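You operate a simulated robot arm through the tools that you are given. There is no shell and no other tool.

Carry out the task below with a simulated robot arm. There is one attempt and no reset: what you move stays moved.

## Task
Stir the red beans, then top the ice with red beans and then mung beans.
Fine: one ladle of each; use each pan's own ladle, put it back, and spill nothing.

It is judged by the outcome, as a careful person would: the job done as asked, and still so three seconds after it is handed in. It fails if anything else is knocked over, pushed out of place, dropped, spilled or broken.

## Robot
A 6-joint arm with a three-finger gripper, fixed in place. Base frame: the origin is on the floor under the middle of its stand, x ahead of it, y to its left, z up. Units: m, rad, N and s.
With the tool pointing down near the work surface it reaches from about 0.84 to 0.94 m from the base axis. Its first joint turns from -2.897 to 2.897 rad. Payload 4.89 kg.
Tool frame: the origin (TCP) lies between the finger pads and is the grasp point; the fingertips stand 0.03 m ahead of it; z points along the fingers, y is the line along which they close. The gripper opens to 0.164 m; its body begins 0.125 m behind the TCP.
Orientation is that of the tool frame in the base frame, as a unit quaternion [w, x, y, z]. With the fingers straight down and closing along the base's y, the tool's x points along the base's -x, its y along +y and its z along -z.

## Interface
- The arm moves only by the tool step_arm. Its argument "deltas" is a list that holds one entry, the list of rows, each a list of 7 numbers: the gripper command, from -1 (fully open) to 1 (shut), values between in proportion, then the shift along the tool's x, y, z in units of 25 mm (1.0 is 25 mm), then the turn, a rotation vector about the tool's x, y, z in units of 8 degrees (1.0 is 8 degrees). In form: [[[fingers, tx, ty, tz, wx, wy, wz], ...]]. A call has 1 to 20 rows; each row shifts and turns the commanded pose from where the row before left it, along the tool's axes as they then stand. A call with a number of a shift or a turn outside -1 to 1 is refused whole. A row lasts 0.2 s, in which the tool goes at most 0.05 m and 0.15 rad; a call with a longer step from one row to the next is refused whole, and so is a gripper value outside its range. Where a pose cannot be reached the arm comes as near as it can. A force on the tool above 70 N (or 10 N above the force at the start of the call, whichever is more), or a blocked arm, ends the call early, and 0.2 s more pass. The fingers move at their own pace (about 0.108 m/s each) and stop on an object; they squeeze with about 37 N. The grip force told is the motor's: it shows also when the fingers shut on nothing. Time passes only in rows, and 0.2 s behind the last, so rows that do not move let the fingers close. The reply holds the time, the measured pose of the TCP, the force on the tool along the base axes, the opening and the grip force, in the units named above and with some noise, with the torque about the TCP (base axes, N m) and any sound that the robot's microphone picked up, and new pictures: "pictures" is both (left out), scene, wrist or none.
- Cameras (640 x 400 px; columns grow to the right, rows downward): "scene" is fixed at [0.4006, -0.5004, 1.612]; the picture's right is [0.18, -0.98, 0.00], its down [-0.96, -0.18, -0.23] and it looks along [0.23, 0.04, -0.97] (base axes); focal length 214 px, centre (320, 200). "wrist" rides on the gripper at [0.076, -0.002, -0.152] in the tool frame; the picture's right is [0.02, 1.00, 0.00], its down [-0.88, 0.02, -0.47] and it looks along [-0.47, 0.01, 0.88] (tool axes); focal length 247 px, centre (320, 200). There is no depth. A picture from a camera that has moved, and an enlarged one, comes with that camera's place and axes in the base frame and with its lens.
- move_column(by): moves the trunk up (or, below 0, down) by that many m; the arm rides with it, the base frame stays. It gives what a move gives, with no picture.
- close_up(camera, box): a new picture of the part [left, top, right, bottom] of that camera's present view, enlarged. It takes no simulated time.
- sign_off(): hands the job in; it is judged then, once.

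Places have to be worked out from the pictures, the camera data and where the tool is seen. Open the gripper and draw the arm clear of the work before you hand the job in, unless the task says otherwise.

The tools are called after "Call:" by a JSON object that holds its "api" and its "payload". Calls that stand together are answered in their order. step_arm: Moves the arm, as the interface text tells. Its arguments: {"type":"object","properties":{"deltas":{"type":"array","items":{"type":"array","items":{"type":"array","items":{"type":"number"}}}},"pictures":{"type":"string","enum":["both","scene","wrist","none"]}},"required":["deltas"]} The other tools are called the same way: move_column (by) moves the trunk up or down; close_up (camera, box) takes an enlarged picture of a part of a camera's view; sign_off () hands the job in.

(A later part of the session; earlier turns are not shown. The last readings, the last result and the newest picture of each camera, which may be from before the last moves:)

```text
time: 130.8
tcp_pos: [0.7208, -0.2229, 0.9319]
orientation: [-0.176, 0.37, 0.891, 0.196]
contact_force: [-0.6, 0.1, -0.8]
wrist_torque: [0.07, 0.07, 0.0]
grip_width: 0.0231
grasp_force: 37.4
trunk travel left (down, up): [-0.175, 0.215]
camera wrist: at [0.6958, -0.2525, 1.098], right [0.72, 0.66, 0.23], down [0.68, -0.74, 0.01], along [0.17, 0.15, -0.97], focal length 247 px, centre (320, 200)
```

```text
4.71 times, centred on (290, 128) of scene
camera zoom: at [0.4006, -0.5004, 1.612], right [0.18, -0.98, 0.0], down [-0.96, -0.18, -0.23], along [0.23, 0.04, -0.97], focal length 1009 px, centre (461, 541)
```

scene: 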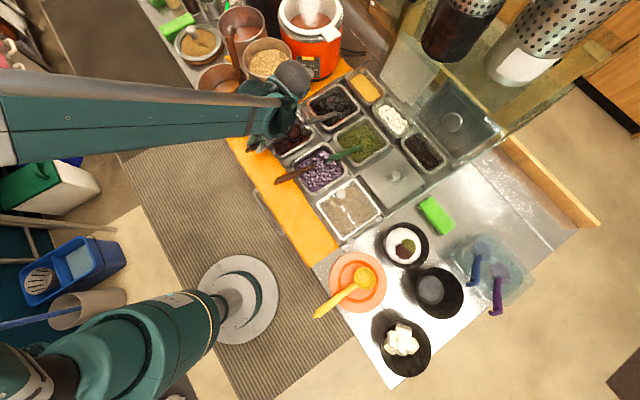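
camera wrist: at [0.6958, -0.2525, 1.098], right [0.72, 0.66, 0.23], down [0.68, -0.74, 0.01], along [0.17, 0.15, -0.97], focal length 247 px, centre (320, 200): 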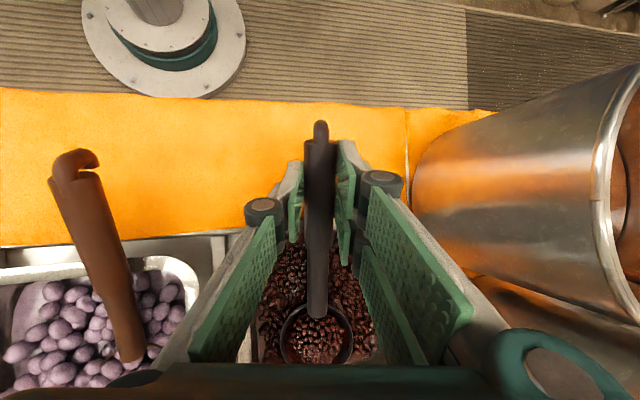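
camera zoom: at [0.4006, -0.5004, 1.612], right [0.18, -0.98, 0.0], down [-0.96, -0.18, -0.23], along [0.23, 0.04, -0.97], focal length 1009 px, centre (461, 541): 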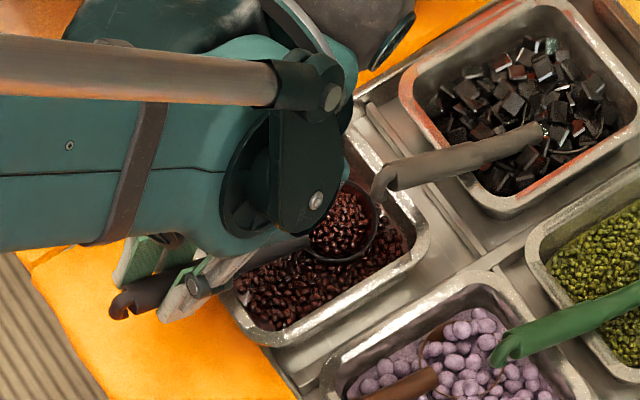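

Call:
{"api": "step_arm", "payload": {"deltas": [[[1, -0.213, 0.015, -0.11, 0, 0, 0], [1, -0.213, 0.015, -0.11, 0, 0, 0], [1, -0.213, 0.015, -0.11, 0, 0, 0], [1, 0, 0, 0, 0, 0, 0]]]}}

Call:
{"api": "close_up", "payload": {"camera": "scene", "box": [240, 85, 340, 170]}}

```text
time: 131.8
tcp_pos: [0.7351, -0.2346, 0.9329]
orientation: [-0.176, 0.37, 0.89, 0.197]
contact_force: [-0.1, 0.9, -0.3]
wrist_torque: [0.05, 0.06, -0.04]
grip_width: 0.023
grasp_force: 36.9
trunk travel left (down, up): [-0.175, 0.215]
camera wrist: at [0.7082, -0.2646, 1.0987], right [0.72, 0.66, 0.23], down [0.68, -0.74, 0.01], along [0.17, 0.15, -0.97], focal length 247 px, centre (320, 200)
```

scene: 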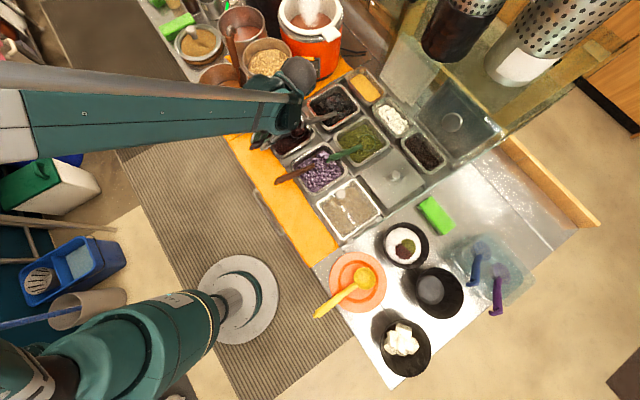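
wrist: 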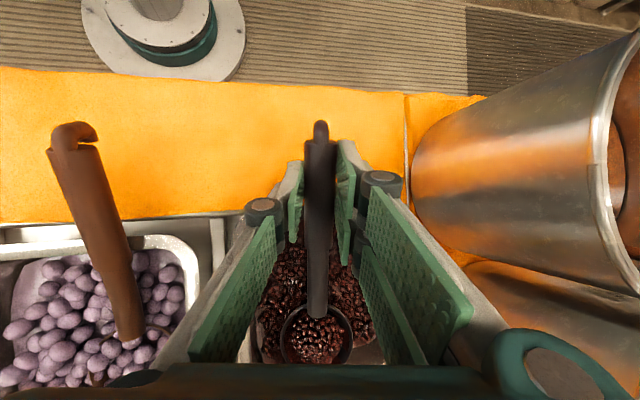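

```text
4.71 times, centred on (290, 128) of scene
camera zoom: at [0.4006, -0.5004, 1.612], right [0.18, -0.98, 0.0], down [-0.96, -0.18, -0.23], along [0.23, 0.04, -0.97], focal length 1009 px, centre (461, 541)
```

zoom: 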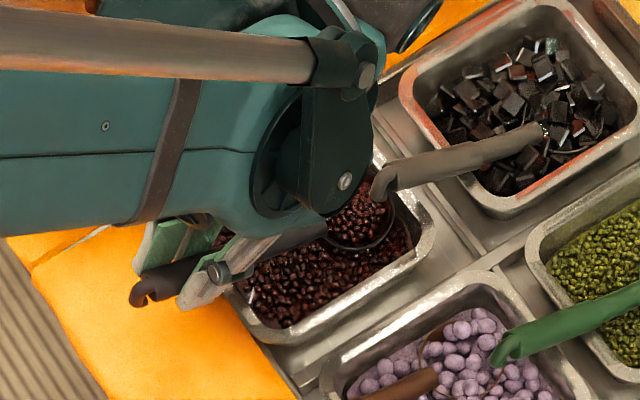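

The pan is starting to follow. Pushing another ~1.8 cm away from the robot, well below the gray ladle's hook.

Call:
{"api": "step_arm", "payload": {"deltas": [[[1, -0.213, 0.015, -0.11, 0, 0, 0], [1, -0.213, 0.015, -0.11, 0, 0, 0], [1, -0.213, 0.015, -0.11, 0, 0, 0], [1, 0, 0, 0, 0, 0, 0]]]}}

Call:
{"api": "close_up", "payload": {"camera": "scene", "box": [240, 85, 340, 170]}}

Call:
{"api": "close_up", "payload": {"camera": "wrist", "box": [180, 100, 500, 380]}}

```text
time: 132.8
tcp_pos: [0.7481, -0.2478, 0.9334]
orientation: [-0.176, 0.371, 0.89, 0.197]
contact_force: [-1.0, 1.1, -0.5]
wrist_torque: [0.02, 0.08, -0.02]
grip_width: 0.0232
grasp_force: 37.5
trunk travel left (down, up): [-0.175, 0.215]
camera wrist: at [0.7212, -0.2771, 1.1], right [0.72, 0.66, 0.23], down [0.68, -0.74, 0.01], along [0.17, 0.15, -0.97], focal length 247 px, centre (320, 200)
```

scene: 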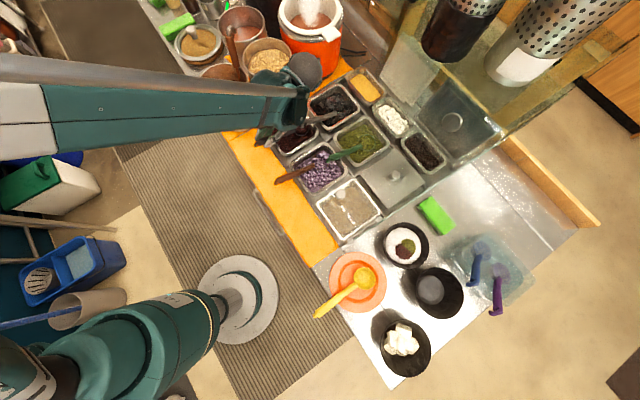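
wrist: 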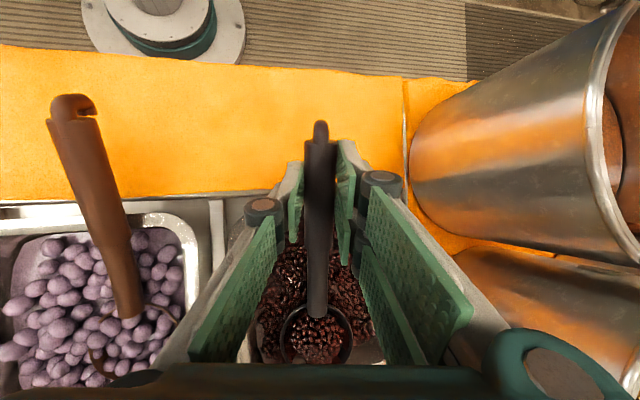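

```text
4.71 times, centred on (290, 128) of scene
camera zoom: at [0.4006, -0.5004, 1.612], right [0.18, -0.98, 0.0], down [-0.96, -0.18, -0.23], along [0.23, 0.04, -0.97], focal length 1009 px, centre (461, 541)
```

zoom: 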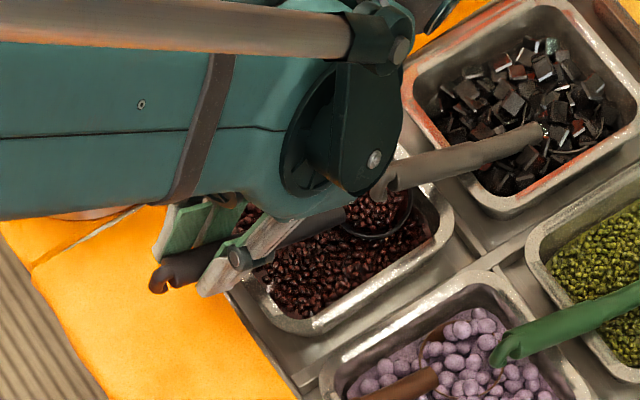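

```text
1.43 times, centred on (340, 240) of wrist
camera zoom: at [0.7212, -0.2771, 1.1], right [0.72, 0.66, 0.23], down [0.68, -0.74, 0.01], along [0.17, 0.15, -0.97], focal length 353 px, centre (291, 143)
```

zoom: 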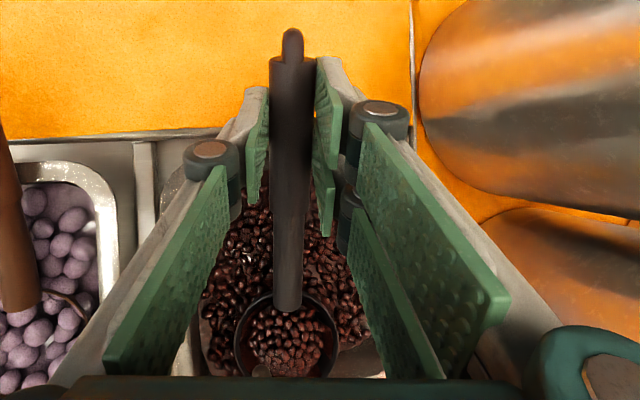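

Pan is nearly back: what remains is mostly a small counter-clockwise turn (near-left corner ~1.3 cm left). I'll bring the cup to the near part of the left wall and nudge there.

Call:
{"api": "step_arm", "payload": {"deltas": [[[1, 0.39, 0.075, -0.23, 0, 0, 0], [1, 0.533, -0.037, 0.275, 0, 0, 0], [1, 0.533, -0.037, 0.275, 0, 0, 0], [1, 0.533, -0.037, 0.275, 0, 0, 0], [1, 0.533, -0.037, 0.275, 0, 0, 0], [1, 0.025, -0.3, -0.07, 0, 0, 0], [1, 0, 0, 0, 0, 0, 0]]], "pictures": "wrist"}}

Call:
{"api": "close_up", "payload": {"camera": "wrist", "box": [180, 100, 500, 380]}}

```text
time: 134.4
tcp_pos: [0.6962, -0.2055, 0.9423]
orientation: [-0.175, 0.37, 0.891, 0.197]
contact_force: [0.0, 0.5, 0.6]
wrist_torque: [0.02, 0.03, 0.01]
grip_width: 0.0232
grasp_force: 37.3
trunk travel left (down, up): [-0.175, 0.215]
camera wrist: at [0.6694, -0.2353, 1.1085], right [0.72, 0.66, 0.23], down [0.68, -0.74, 0.01], along [0.17, 0.15, -0.97], focal length 247 px, centre (320, 200)
```

wrist: 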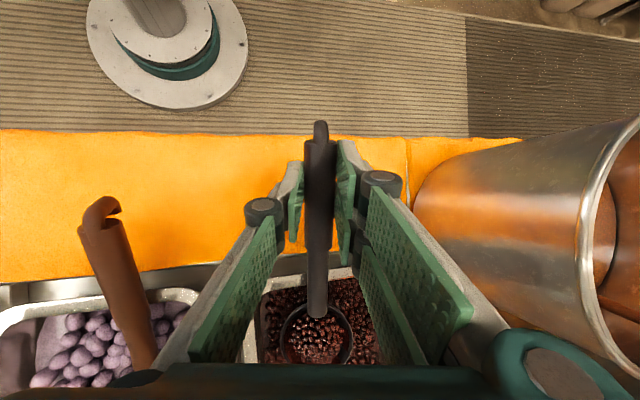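

```text
1.43 times, centred on (340, 240) of wrist
camera zoom: at [0.6694, -0.2353, 1.1085], right [0.72, 0.66, 0.23], down [0.68, -0.74, 0.01], along [0.17, 0.15, -0.97], focal length 353 px, centre (291, 143)
```

zoom: 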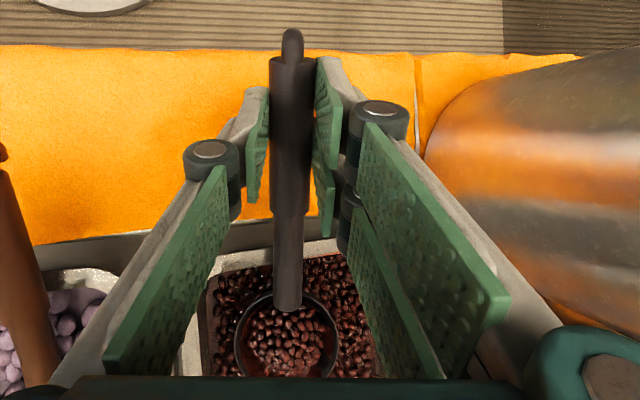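

Call:
{"api": "step_arm", "payload": {"deltas": [[[1, 0.02, -0.389, -0.09, 0, 0, 0], [1, 0.02, -0.389, -0.09, 0, 0, 0], [1, 0.02, -0.389, -0.09, 0, 0, 0], [1, 0, 0, 0, 0, 0, 0]]]}}

Call:
{"api": "close_up", "payload": {"camera": "scene", "box": [240, 85, 340, 170]}}

Call:
{"api": "close_up", "payload": {"camera": "wrist", "box": [180, 100, 500, 380]}}

```text
time: 135.4
tcp_pos: [0.6728, -0.2273, 0.9429]
orientation: [-0.176, 0.37, 0.891, 0.197]
contact_force: [1.5, 1.1, -0.9]
wrist_torque: [0.02, 0.04, 0.14]
grip_width: 0.0232
grasp_force: 36.9
trunk travel left (down, up): [-0.175, 0.215]
camera wrist: at [0.6478, -0.2563, 1.109], right [0.72, 0.66, 0.23], down [0.68, -0.74, 0.01], along [0.17, 0.15, -0.97], focal length 247 px, centre (320, 200)
```

scene: 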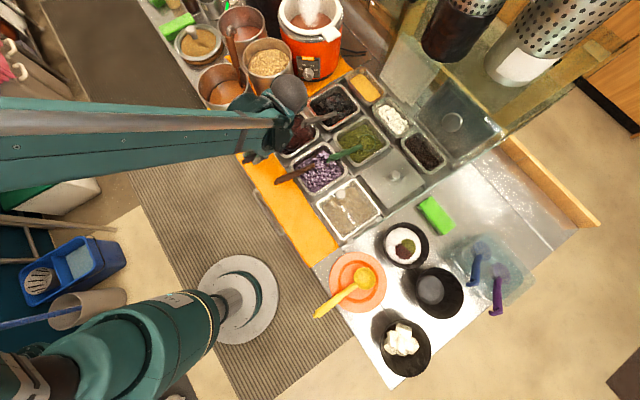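
wrist: 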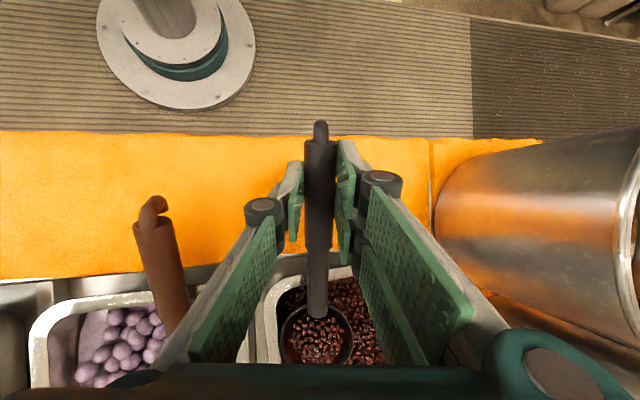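

```text
4.71 times, centred on (290, 128) of scene
camera zoom: at [0.4006, -0.5004, 1.612], right [0.18, -0.98, 0.0], down [-0.96, -0.18, -0.23], along [0.23, 0.04, -0.97], focal length 1009 px, centre (461, 541)
```

zoom: 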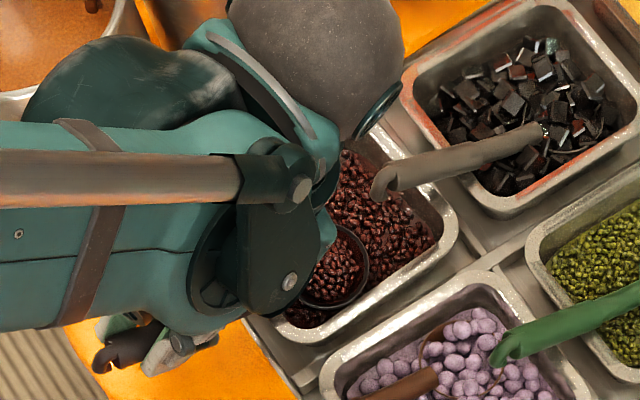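

```text
1.43 times, centred on (340, 240) of wrist
camera zoom: at [0.6478, -0.2563, 1.109], right [0.72, 0.66, 0.23], down [0.68, -0.74, 0.01], along [0.17, 0.15, -0.97], focal length 353 px, centre (291, 143)
```

zoom: 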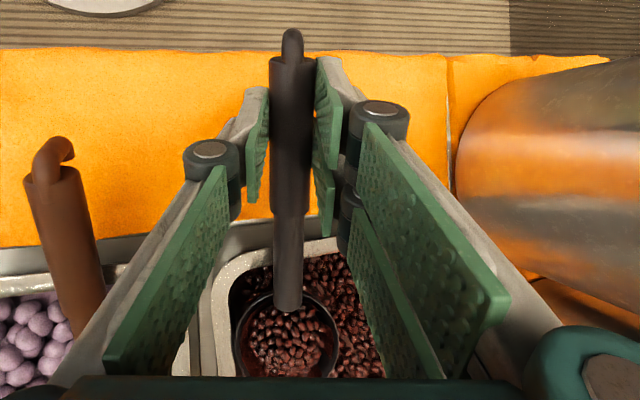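

Left edge is now about where it started. A last small push on the far wall, as far left as possible, should give the remaining ~0.8 cm away and ~3° of turn.

Call:
{"api": "step_arm", "payload": {"deltas": [[[1, -0.208, 0.378, 0.452, 0, 0, 0], [1, -0.533, 0.037, -0.275, 0, 0, 0], [1, -0.533, 0.037, -0.275, 0, 0, 0], [1, -0.533, 0.037, -0.275, 0, 0, 0], [1, -0.533, 0.037, -0.275, 0, 0, 0], [1, -0.178, 0.012, -0.092, 0, 0, 0], [1, -0.178, 0.012, -0.092, 0, 0, 0], [1, -0.178, 0.012, -0.092, 0, 0, 0], [1, 0, 0, 0, 0, 0, 0]]]}}

Call:
{"api": "close_up", "payload": {"camera": "scene", "box": [240, 85, 340, 170]}}

Call:
{"api": "close_up", "payload": {"camera": "wrist", "box": [180, 100, 500, 380]}}

```text
time: 137.4
tcp_pos: [0.7364, -0.2715, 0.933]
orientation: [-0.175, 0.37, 0.891, 0.197]
contact_force: [-1.2, 1.4, -0.8]
wrist_torque: [0.11, 0.12, -0.04]
grip_width: 0.023
grasp_force: 37.1
trunk travel left (down, up): [-0.175, 0.215]
camera wrist: at [0.7101, -0.3008, 1.0988], right [0.72, 0.66, 0.23], down [0.68, -0.74, 0.01], along [0.17, 0.15, -0.97], focal length 247 px, centre (320, 200)
```

scene: 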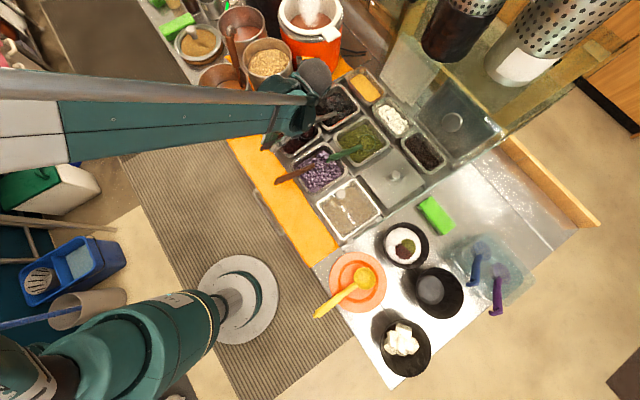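
wrist: 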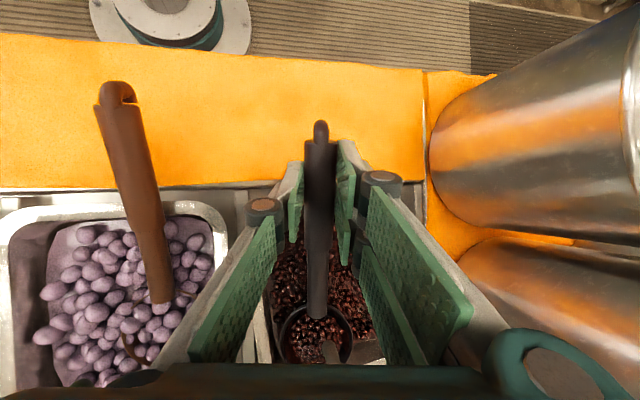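

```text
4.71 times, centred on (290, 128) of scene
camera zoom: at [0.4006, -0.5004, 1.612], right [0.18, -0.98, 0.0], down [-0.96, -0.18, -0.23], along [0.23, 0.04, -0.97], focal length 1009 px, centre (461, 541)
```

zoom: 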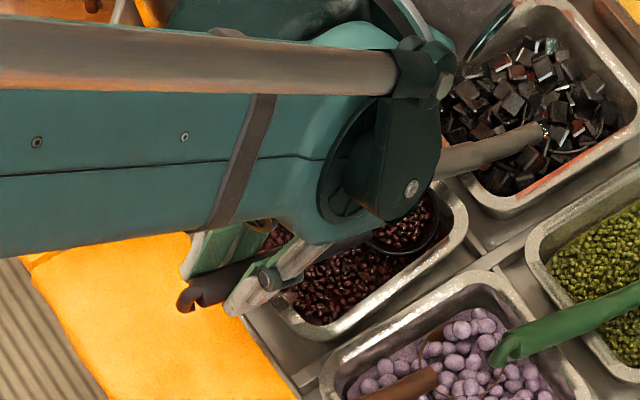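

```text
1.43 times, centred on (340, 240) of wrist
camera zoom: at [0.7101, -0.3008, 1.0988], right [0.72, 0.66, 0.23], down [0.68, -0.74, 0.01], along [0.17, 0.15, -0.97], focal length 353 px, centre (291, 143)
```

zoom: 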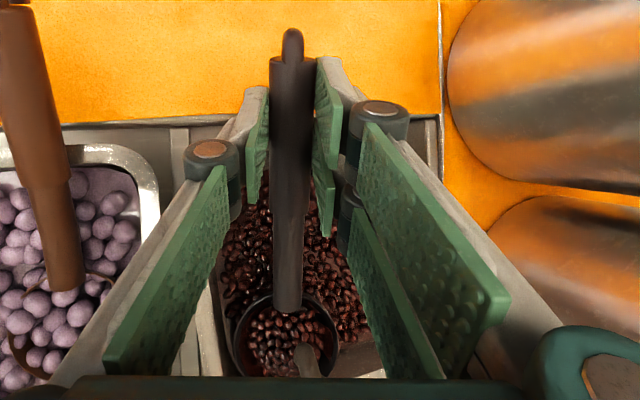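

The pan is back within about 5 mm of its original place and orientation. Now I'll bring the ladle back toward its usual spot, restore its resting angle and lower it onto the rim.

Call:
{"api": "step_arm", "payload": {"deltas": [[[1, 0.444, -0.031, 0.229, 0, 0, 0], [1, 0.444, -0.031, 0.229, 0, 0, 0], [1, -0.026, 0.51, 0.118, 0, 0, 0], [1, -0.026, 0.51, 0.118, 0, 0, 0], [1, -0.02, 0.39, 0.09, 0, 0, 0], [1, 0, 0, 0, 0, -0.3, 0], [1, 0, 0, 0, 0, -0.3, 0], [1, 0, 0, 0, 0, 0, 0]]]}}

Call:
{"api": "close_up", "payload": {"camera": "wrist", "box": [180, 100, 500, 380]}}

Call:
{"api": "close_up", "payload": {"camera": "scene", "box": [240, 85, 340, 170]}}

```text
time: 139.2
tcp_pos: [0.7439, -0.2281, 0.9323]
orientation: [-0.137, 0.379, 0.897, 0.182]
contact_force: [0.6, 0.1, -0.6]
wrist_torque: [0.09, 0.04, -0.02]
grip_width: 0.0231
grasp_force: 36.6
trunk travel left (down, up): [-0.175, 0.215]
camera wrist: at [0.7084, -0.2467, 1.0985], right [0.72, 0.66, 0.23], down [0.66, -0.75, 0.09], along [0.23, 0.09, -0.97], focal length 247 px, centre (320, 200)
```

scene: 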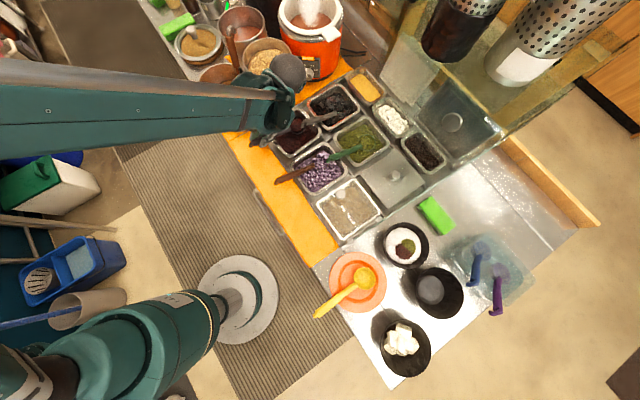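
wrist: 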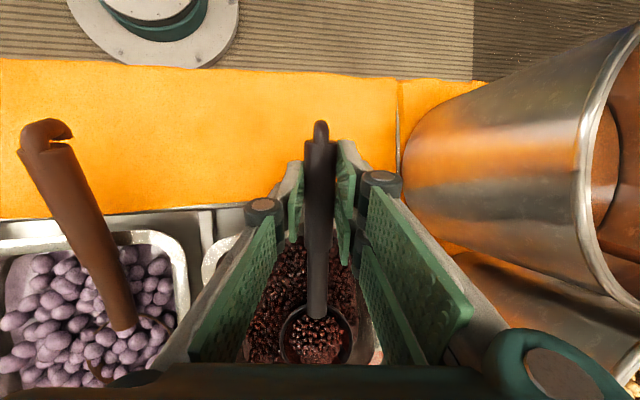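

```text
1.43 times, centred on (340, 240) of wrist
camera zoom: at [0.7084, -0.2467, 1.0985], right [0.72, 0.66, 0.23], down [0.66, -0.75, 0.09], along [0.23, 0.09, -0.97], focal length 353 px, centre (291, 143)
```

zoom: 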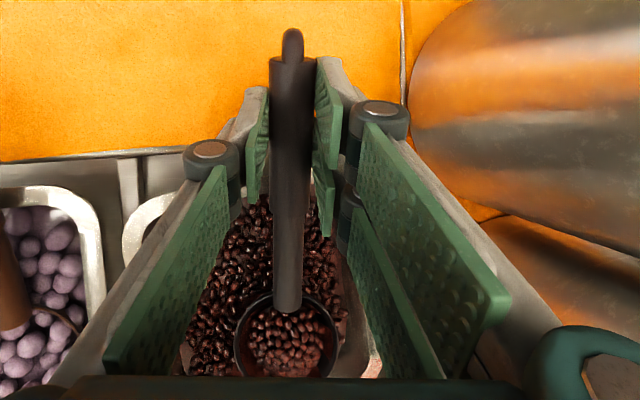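

```text
4.71 times, centred on (290, 128) of scene
camera zoom: at [0.4006, -0.5004, 1.612], right [0.18, -0.98, 0.0], down [-0.96, -0.18, -0.23], along [0.23, 0.04, -0.97], focal length 1009 px, centre (461, 541)
```

zoom: 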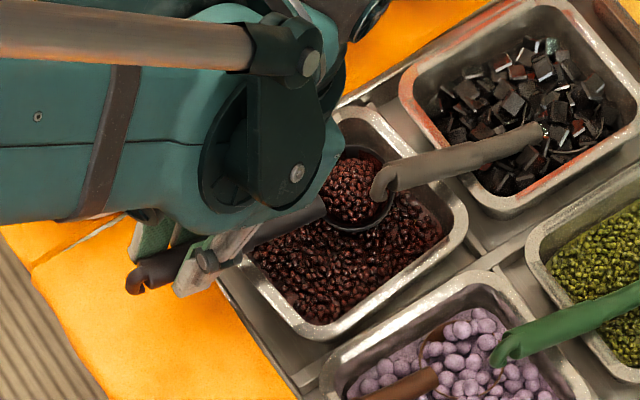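

The pan now lines up with its neighbours. Lowering the ladle onto the rim in small steps.

Call:
{"api": "step_arm", "payload": {"deltas": [[[1, -0.108, -0.062, 0.251, 0, 0, 0], [1, -0.108, -0.062, 0.251, 0, 0, 0], [1, 0, 0, 0, 0, 0, 0]]], "pictures": "none"}}

```text
time: 140.0
tcp_pos: [0.7449, -0.2297, 0.9196]
orientation: [-0.138, 0.379, 0.897, 0.181]
contact_force: [2.9, -1.3, 17.5]
wrist_torque: [-0.63, -0.62, 0.11]
grip_width: 0.0233
grasp_force: 37.6
trunk travel left (down, up): [-0.175, 0.215]
```

The handle has met the rim (17 N). Easing off ~2 mm and opening the fingers.

Call:
{"api": "step_arm", "payload": {"deltas": [[[1, 0.031, 0.018, -0.072, 0, 0, 0], [1, 0, 0, 0, 0, 0, 0]]], "pictures": "none"}}

```text
time: 140.6
tcp_pos: [0.7449, -0.2298, 0.9196]
orientation: [-0.139, 0.378, 0.897, 0.182]
contact_force: [0.2, -0.2, -0.4]
wrist_torque: [0.09, 0.07, 0.03]
grip_width: 0.023
grasp_force: 37.0
trunk travel left (down, up): [-0.175, 0.215]
```

Call:
{"api": "step_arm", "payload": {"deltas": [[[0.85, 0, 0, 0, 0, 0, 0], [0.65, 0, 0, 0, 0, 0, 0], [0.45, 0, 0, 0, 0, 0, 0], [0.3, 0, 0, 0, 0, 0, 0], [0.3, 0, 0, 0, 0, 0, 0]]]}}

Call:
{"api": "close_up", "payload": {"camera": "wrist", "box": [180, 60, 500, 360]}}

```text
time: 141.8
tcp_pos: [0.7437, -0.2296, 0.9208]
orientation: [-0.138, 0.379, 0.897, 0.182]
contact_force: [0.8, -0.4, -0.4]
wrist_torque: [0.01, 0.02, 0.0]
grip_width: 0.0572
grasp_force: 0.1
trunk travel left (down, up): [-0.175, 0.215]
camera wrist: at [0.7091, -0.2483, 1.0863], right [0.72, 0.66, 0.23], down [0.66, -0.75, 0.09], along [0.23, 0.09, -0.97], focal length 247 px, centre (320, 200)
```

scene: 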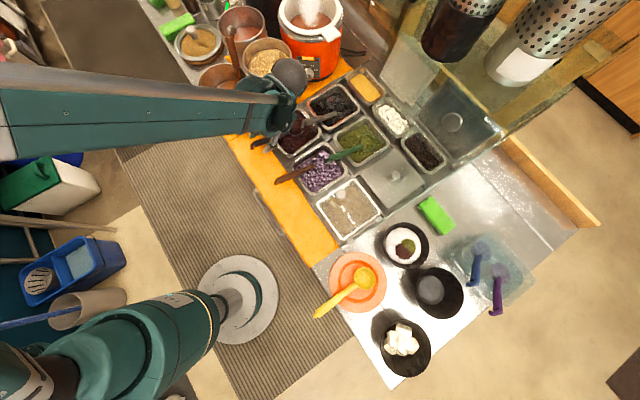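
wrist: 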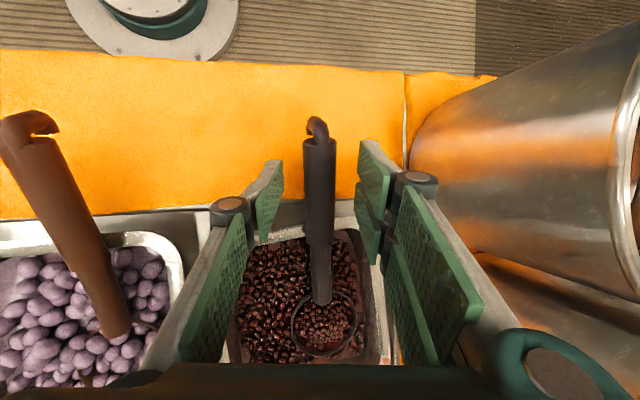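

```text
1.33 times, centred on (340, 210) of wrist
camera zoom: at [0.7091, -0.2483, 1.0863], right [0.72, 0.66, 0.23], down [0.66, -0.75, 0.09], along [0.23, 0.09, -0.97], focal length 329 px, centre (293, 187)
```

zoom: 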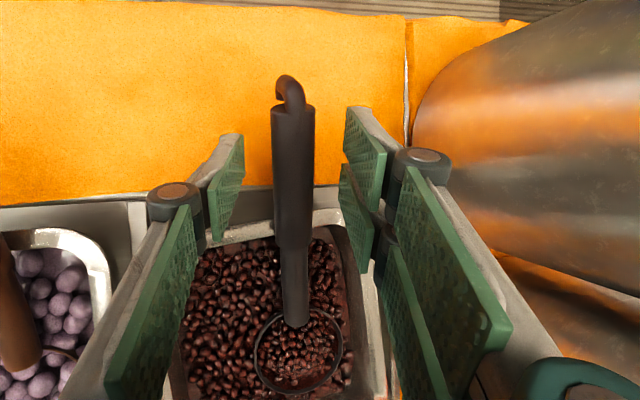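

Ladle resting in place. Withdrawing along the tool axis and then rising to check everything.

Call:
{"api": "step_arm", "payload": {"deltas": [[[0.3, 0, 0, -0.4, 0, 0, 0], [0.3, 0, 0, -0.7, 0, 0, 0], [0.3, 0, 0, -0.9, 0, 0, 0], [0.3, 0, 0, -0.9, 0, 0, 0], [0.3, 0, 0, -0.9, 0, 0, 0], [0.3, 0.2, 0, -0.9, 0, 0, 0], [0.3, 0.4, 0, -0.9, 0, 0, 0], [0.3, 0.4, 0, -0.9, 0.3, -0.5, 0], [0.3, 0.3, 0, -0.9, 0.4, -0.7, 0], [0.3, 0.2, 0, -0.9, 0.4, -0.8, 0], [0.3, 0.2, 0, -0.9, 0.4, -0.8, 0]]]}}

Call:
{"api": "close_up", "payload": {"camera": "scene", "box": [260, 95, 400, 195]}}

Call:
{"api": "close_up", "payload": {"camera": "wrist", "box": [140, 40, 500, 290]}}

```text
time: 144.2
tcp_pos: [0.739, -0.2895, 1.1443]
orientation: [0.001, 0.39, 0.921, 0.011]
contact_force: [1.8, 0.6, -0.9]
wrist_torque: [0.15, 0.22, -0.02]
grip_width: 0.0575
grasp_force: 0.1
trunk travel left (down, up): [-0.175, 0.215]
camera wrist: at [0.6838, -0.2388, 1.298], right [0.7, 0.71, 0.02], down [0.62, -0.63, 0.47], along [0.34, -0.32, -0.88], focal length 247 px, centre (320, 200)
```

scene: 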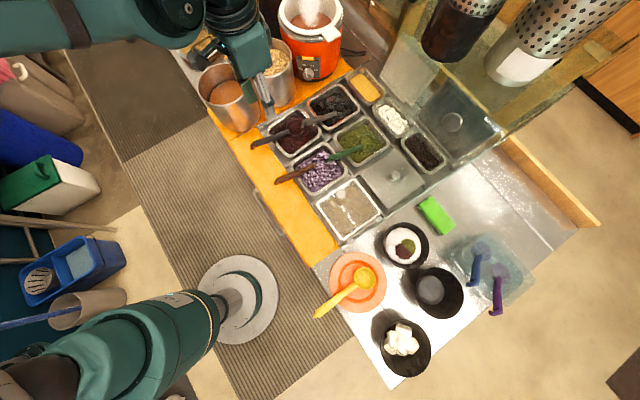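
wrist: 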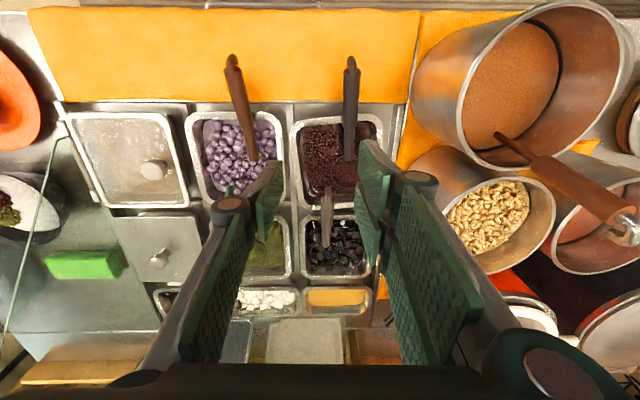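

```text
4.00 times, centred on (330, 145) of scene
camera zoom: at [0.4006, -0.5004, 1.612], right [0.18, -0.98, 0.0], down [-0.96, -0.18, -0.23], along [0.23, 0.04, -0.97], focal length 858 px, centre (280, 420)
```

zoom: 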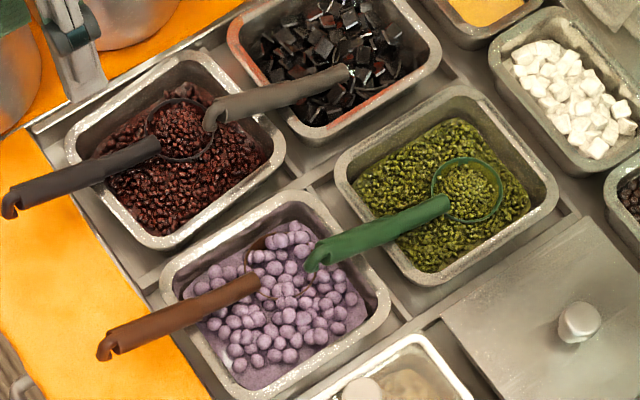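

```text
1.60 times, centred on (320, 165) of wrist
camera zoom: at [0.6838, -0.2388, 1.298], right [0.7, 0.71, 0.02], down [0.62, -0.63, 0.47], along [0.34, -0.32, -0.88], focal length 395 px, centre (320, 256)
```

zoom: 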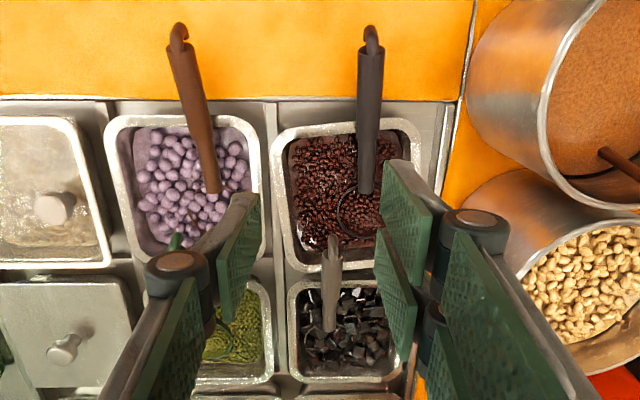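

Call:
{"api": "close_up", "payload": {"camera": "wrist", "box": [170, 80, 430, 240]}}

Call:
{"api": "close_up", "payload": {"camera": "scene", "box": [255, 95, 355, 175]}}

```text
2.46 times, centred on (300, 160) of wrist
camera zoom: at [0.6838, -0.2388, 1.298], right [0.7, 0.71, 0.02], down [0.62, -0.63, 0.47], along [0.34, -0.32, -0.88], focal length 608 px, centre (369, 298)
```

zoom: 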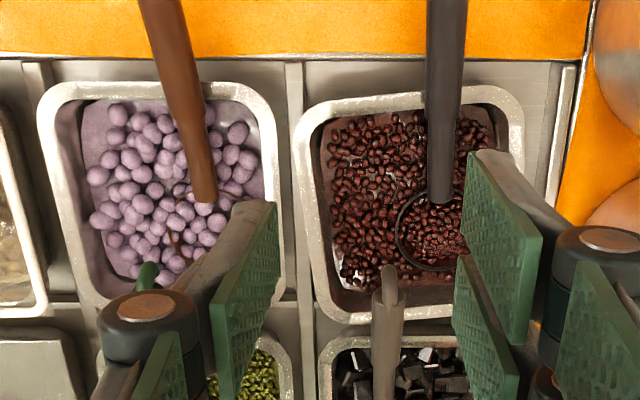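

```text
5.00 times, centred on (305, 135) of scene
camera zoom: at [0.4006, -0.5004, 1.612], right [0.18, -0.98, 0.0], down [-0.96, -0.18, -0.23], along [0.23, 0.04, -0.97], focal length 1072 px, centre (395, 525)
```

zoom: 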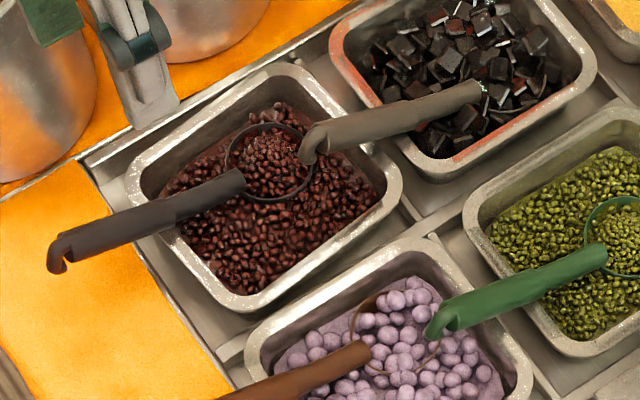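

The position is right to within ~8 mm, but the pan has ended up turned about 5° the other way. A gentle push on the inside of its near wall, left of the ladle, with closed fingers will square it up. First I close the fingers and hover above that spot.

Call:
{"api": "step_arm", "payload": {"deltas": [[[1, -0.735, -0.077, 0, 0, 0, 0], [1, -0.735, -0.077, 0, 0, 0, 0], [1, -0.735, -0.077, 0, 0, 0, 0], [1, 0, 0, 0.9, 0, 0, 0], [1, 0, 0, 0.9, 0, 0, 0], [1, 0, 0, 0.9, 0, 0, 0], [1, 0, 0, 0.9, 0, 0, 0], [1, 0, 0, 0.9, 0, 0, 0], [1, 0, 0, 0.9, 0, 0, 0], [1, 0, 0, 0.9, 0, 0, 0], [1, 0, 0, 0.7, 0, 0, 0], [1, 0, 0, 0, 0, 0, 0]]]}}

Call:
{"api": "close_up", "payload": {"camera": "wrist", "box": [180, 40, 480, 280]}}

Call:
{"api": "close_up", "payload": {"camera": "scene", "box": [255, 95, 355, 175]}}

```text
time: 146.8
tcp_pos: [0.7743, -0.3292, 0.97]
orientation: [-0.001, 0.39, 0.921, 0.01]
contact_force: [-0.1, 1.1, 0.0]
wrist_torque: [-0.01, 0.01, 0.02]
grip_width: 0.0001
grasp_force: 36.7
trunk travel left (down, up): [-0.175, 0.215]
camera wrist: at [0.7186, -0.2779, 1.1232], right [0.7, 0.71, 0.02], down [0.62, -0.63, 0.47], along [0.34, -0.32, -0.88], focal length 247 px, centre (320, 200)
```

scene: 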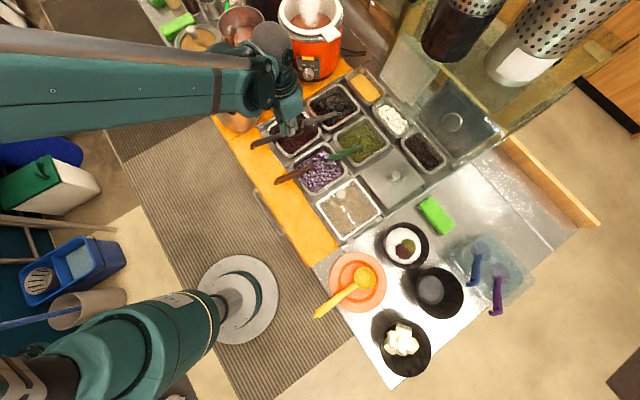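
wrist: 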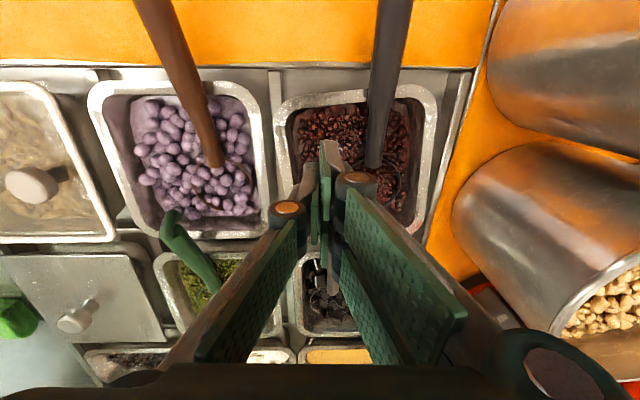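

```text
1.67 times, centred on (330, 160) of wrist
camera zoom: at [0.7186, -0.2779, 1.1232], right [0.7, 0.71, 0.02], down [0.62, -0.63, 0.47], along [0.34, -0.32, -0.88], focal length 412 px, centre (303, 267)
```

zoom: 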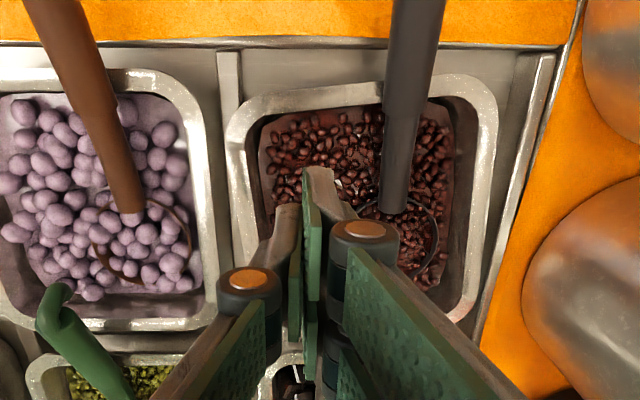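

```text
5.00 times, centred on (305, 135) of scene
camera zoom: at [0.4006, -0.5004, 1.612], right [0.18, -0.98, 0.0], down [-0.96, -0.18, -0.23], along [0.23, 0.04, -0.97], focal length 1072 px, centre (395, 525)
```

zoom: 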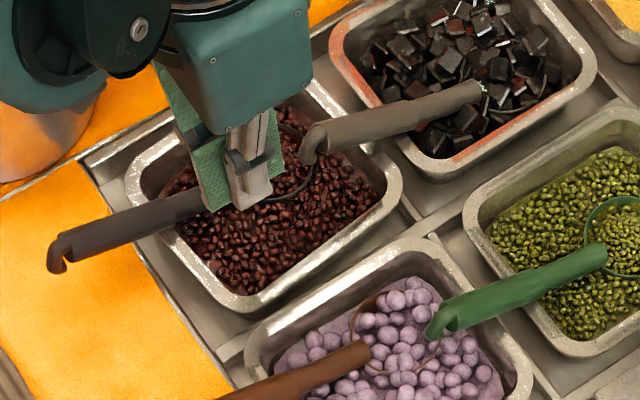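

Fingers closed and lined up between the left wall and the ladle, clear of the gray hook. Shifting 5 mm right and descending into the gap above the beans.

Call:
{"api": "step_arm", "payload": {"deltas": [[[1, 0, 0.2, 0.6, 0, 0, 0], [1, 0, 0, 0.8, 0, 0, 0], [1, 0, 0, 0.8, 0, 0, 0], [1, 0, 0, 0.6, 0, 0, 0], [1, 0, 0, 0.4, 0, 0, 0], [1, 0, 0, 0, 0, 0, 0]]]}}

Call:
{"api": "close_up", "payload": {"camera": "wrist", "box": [180, 40, 480, 280]}}

Call:
{"api": "close_up", "payload": {"camera": "scene", "box": [255, 95, 355, 175]}}

```text
time: 148.2
tcp_pos: [0.7789, -0.3245, 0.8907]
orientation: [0.0, 0.39, 0.921, 0.01]
contact_force: [0.6, 1.4, -0.1]
wrist_torque: [-0.02, 0.01, -0.02]
grip_width: 0.0
grasp_force: 37.0
trunk travel left (down, up): [-0.175, 0.215]
camera wrist: at [0.7229, -0.2731, 1.0433], right [0.7, 0.71, 0.02], down [0.62, -0.63, 0.47], along [0.34, -0.32, -0.88], focal length 247 px, centre (320, 200)
```

scene: 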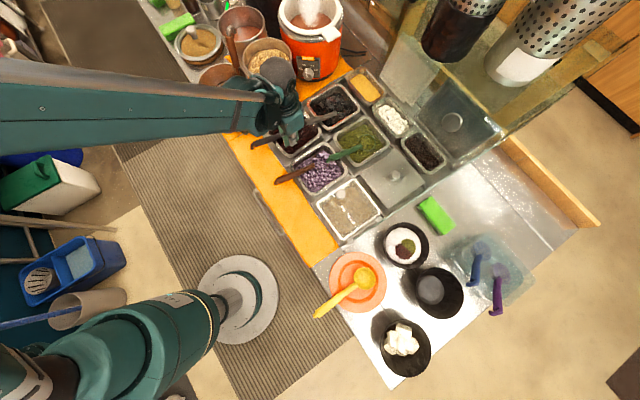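
wrist: 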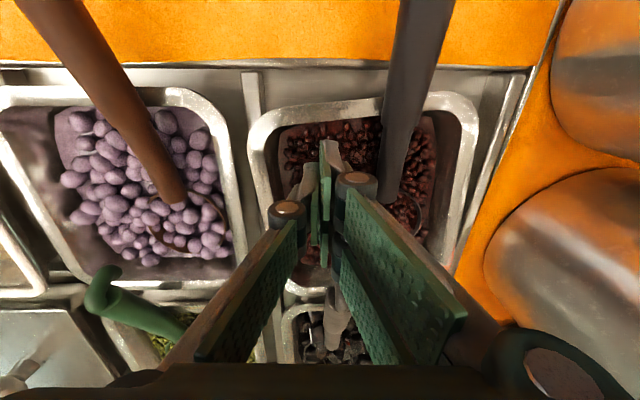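

```text
1.67 times, centred on (330, 160) of wrist
camera zoom: at [0.7229, -0.2731, 1.0433], right [0.7, 0.71, 0.02], down [0.62, -0.63, 0.47], along [0.34, -0.32, -0.88], focal length 412 px, centre (303, 267)
```

zoom: 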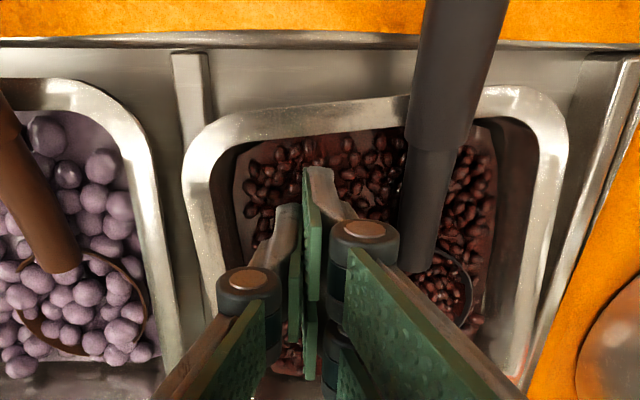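

```text
5.00 times, centred on (305, 135) of scene
camera zoom: at [0.4006, -0.5004, 1.612], right [0.18, -0.98, 0.0], down [-0.96, -0.18, -0.23], along [0.23, 0.04, -0.97], focal length 1072 px, centre (395, 525)
```

zoom: 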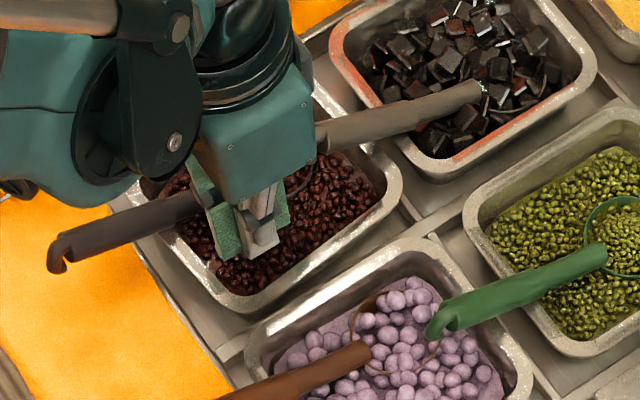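

Fingertips are just inside the rim with no contact. Going 6 mm deeper and then moving toward the near wall in 4 mm steps.

Call:
{"api": "step_arm", "payload": {"deltas": [[[1, 0, 0, 0.24, 0, 0, 0], [1, 0.16, 0, 0, 0, 0, 0], [1, 0.16, 0, 0, 0, 0, 0], [1, 0.16, 0, 0, 0, 0, 0], [1, 0, 0, 0, 0, 0, 0]]], "pictures": "wrist"}}

Call:
{"api": "close_up", "payload": {"camera": "wrist", "box": [180, 40, 480, 280]}}

```text
time: 149.4
tcp_pos: [0.7697, -0.315, 0.8836]
orientation: [0.0, 0.39, 0.921, 0.011]
contact_force: [2.8, -1.1, 1.6]
wrist_torque: [-0.03, -0.03, -0.06]
grip_width: 0.0
grasp_force: 37.2
trunk travel left (down, up): [-0.175, 0.215]
camera wrist: at [0.7147, -0.2646, 1.0377], right [0.7, 0.71, 0.02], down [0.62, -0.63, 0.47], along [0.34, -0.32, -0.88], focal length 247 px, centre (320, 200)
```

wrist: 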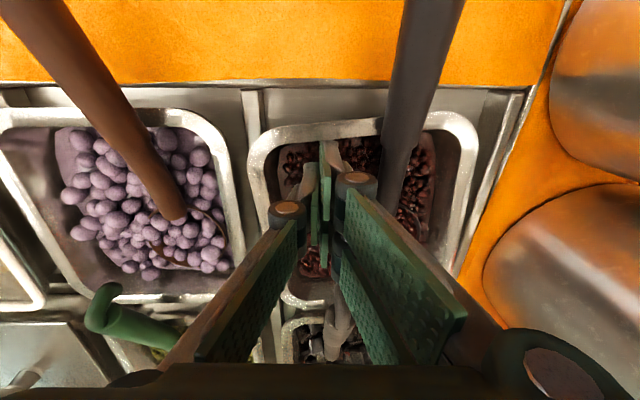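

```text
1.67 times, centred on (330, 160) of wrist
camera zoom: at [0.7147, -0.2646, 1.0377], right [0.7, 0.71, 0.02], down [0.62, -0.63, 0.47], along [0.34, -0.32, -0.88], focal length 412 px, centre (303, 267)
```

zoom: 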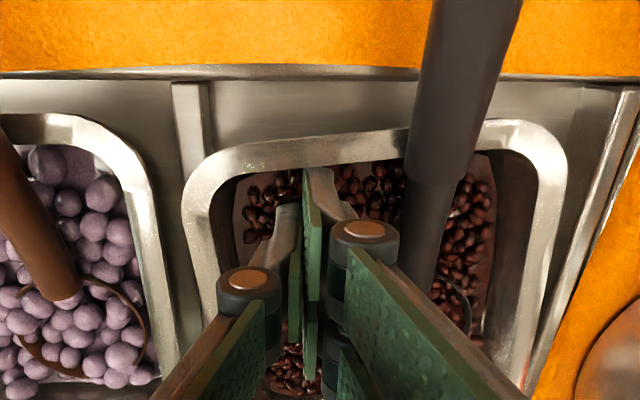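

Contact with the near wall has begun (~3 N). Pushing about 8 mm more.

Call:
{"api": "step_arm", "payload": {"deltas": [[[1, 0.16, 0, 0, 0, 0, 0], [1, 0.16, 0, 0, 0, 0, 0], [1, 0, 0, 0, 0, 0, 0]]], "pictures": "wrist"}}

Call:
{"api": "close_up", "payload": {"camera": "wrist", "box": [180, 40, 480, 280]}}

Call:
{"api": "close_up", "payload": {"camera": "scene", "box": [255, 95, 355, 175]}}

```text
time: 150.2
tcp_pos: [0.7641, -0.3066, 0.8837]
orientation: [-0.001, 0.39, 0.921, 0.01]
contact_force: [1.7, -1.2, 0.3]
wrist_torque: [-0.04, -0.04, -0.04]
grip_width: 0.0001
grasp_force: 36.4
trunk travel left (down, up): [-0.175, 0.215]
camera wrist: at [0.709, -0.2585, 1.0374], right [0.7, 0.71, 0.02], down [0.62, -0.63, 0.47], along [0.34, -0.32, -0.88], focal length 247 px, centre (320, 200)
```

wrist: 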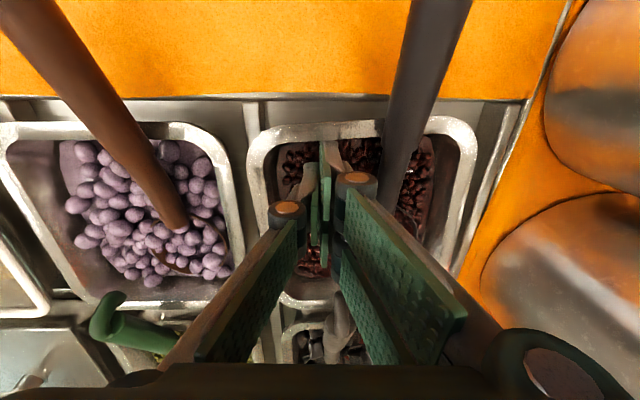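

```text
1.67 times, centred on (330, 160) of wrist
camera zoom: at [0.709, -0.2585, 1.0374], right [0.7, 0.71, 0.02], down [0.62, -0.63, 0.47], along [0.34, -0.32, -0.88], focal length 412 px, centre (303, 267)
```

zoom: 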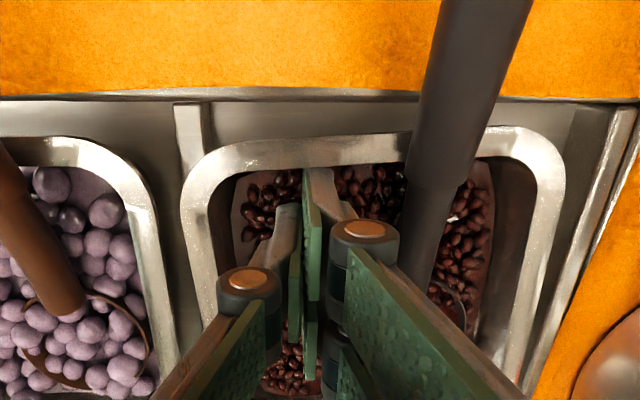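

```text
5.00 times, centred on (305, 135) of scene
camera zoom: at [0.4006, -0.5004, 1.612], right [0.18, -0.98, 0.0], down [-0.96, -0.18, -0.23], along [0.23, 0.04, -0.97], focal length 1072 px, centre (395, 525)
```

zoom: 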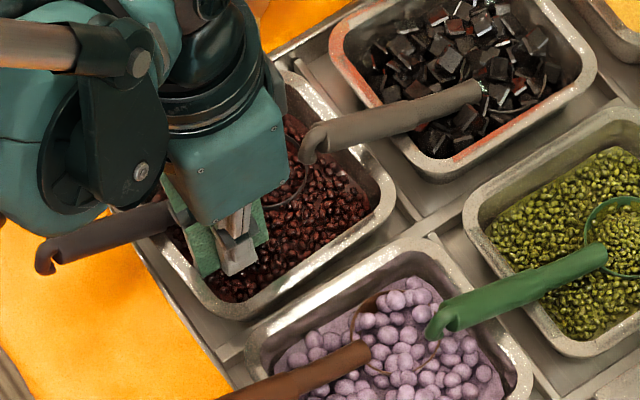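

The near edge is now in line with the neighbouring pan's (both at u≈−0.715) and only ~3° of turn remains — good. Backing off the wall and lifting straight out.

Call:
{"api": "step_arm", "payload": {"deltas": [[[1, -0.2, 0, -0.1, 0, 0, 0], [1, 0, 0, -0.6, 0, 0, 0], [1, 0, 0, -0.9, 0, 0, 0], [1, 0, 0, -0.9, 0, 0, 0], [1, 0, 0, -0.9, 0, 0, 0], [1, 0, 0, -0.9, 0, 0, 0], [1, 0, 0, -0.9, 0, 0, 0], [1, 0, 0, -0.9, 0, 0, 0], [1, 0, 0, -0.9, 0, 0, 0], [1, 0, 0, -0.9, 0, 0, 0], [1, 0, 0, -0.9, 0, 0, 0], [1, 0, 0, -0.9, 0, 0, 0], [1, 0, 0, -0.9, 0, 0, 0]]]}}

Call:
{"api": "close_up", "payload": {"camera": "scene", "box": [260, 95, 400, 195]}}

Call:
{"api": "close_up", "payload": {"camera": "wrist", "box": [140, 40, 500, 290]}}

```text
time: 153.0
tcp_pos: [0.7657, -0.3192, 1.148]
orientation: [0.0, 0.389, 0.921, 0.01]
contact_force: [0.6, -0.3, -0.1]
wrist_torque: [0.0, 0.02, 0.01]
grip_width: 0.0
grasp_force: 37.2
trunk travel left (down, up): [-0.175, 0.215]
camera wrist: at [0.7101, -0.2683, 1.3014], right [0.7, 0.71, 0.02], down [0.62, -0.63, 0.47], along [0.34, -0.32, -0.88], focal length 247 px, centre (320, 200)
```

scene: 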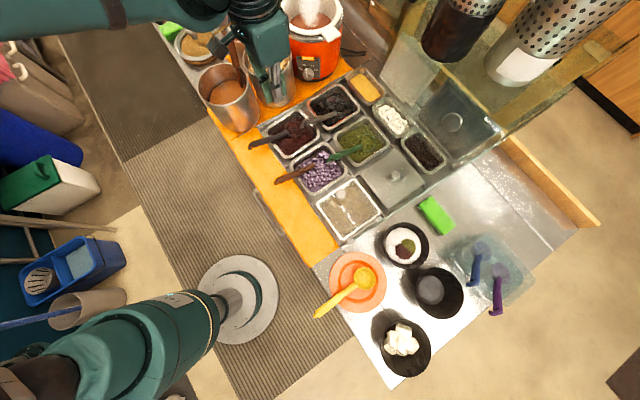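
wrist: 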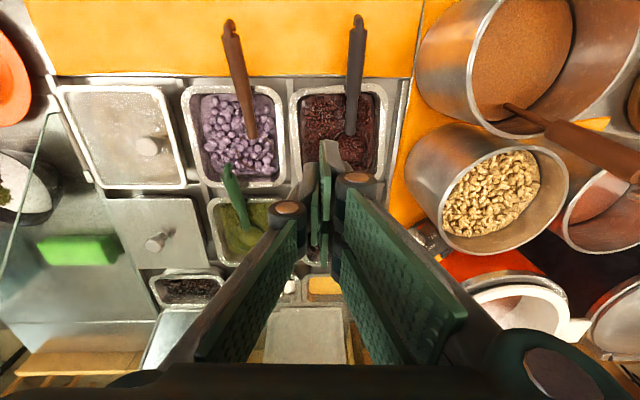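

```text
4.00 times, centred on (330, 145) of scene
camera zoom: at [0.4006, -0.5004, 1.612], right [0.18, -0.98, 0.0], down [-0.96, -0.18, -0.23], along [0.23, 0.04, -0.97], focal length 858 px, centre (280, 420)
```

zoom: 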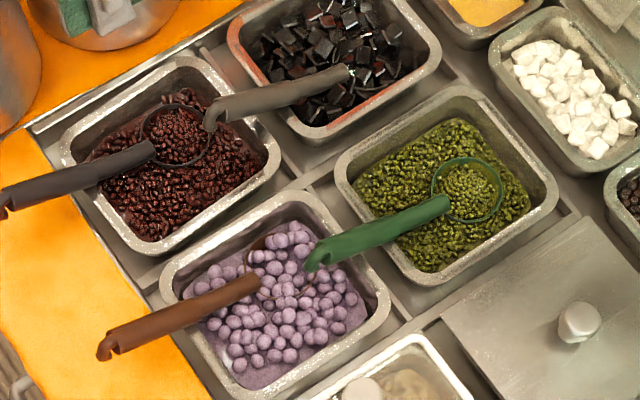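

```text
1.60 times, centred on (320, 165) of wrist
camera zoom: at [0.7101, -0.2683, 1.3014], right [0.7, 0.71, 0.02], down [0.62, -0.63, 0.47], along [0.34, -0.32, -0.88], focal length 395 px, centre (320, 256)
```

zoom: 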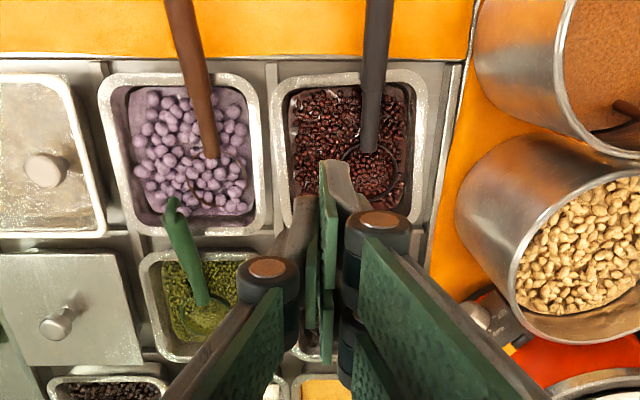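

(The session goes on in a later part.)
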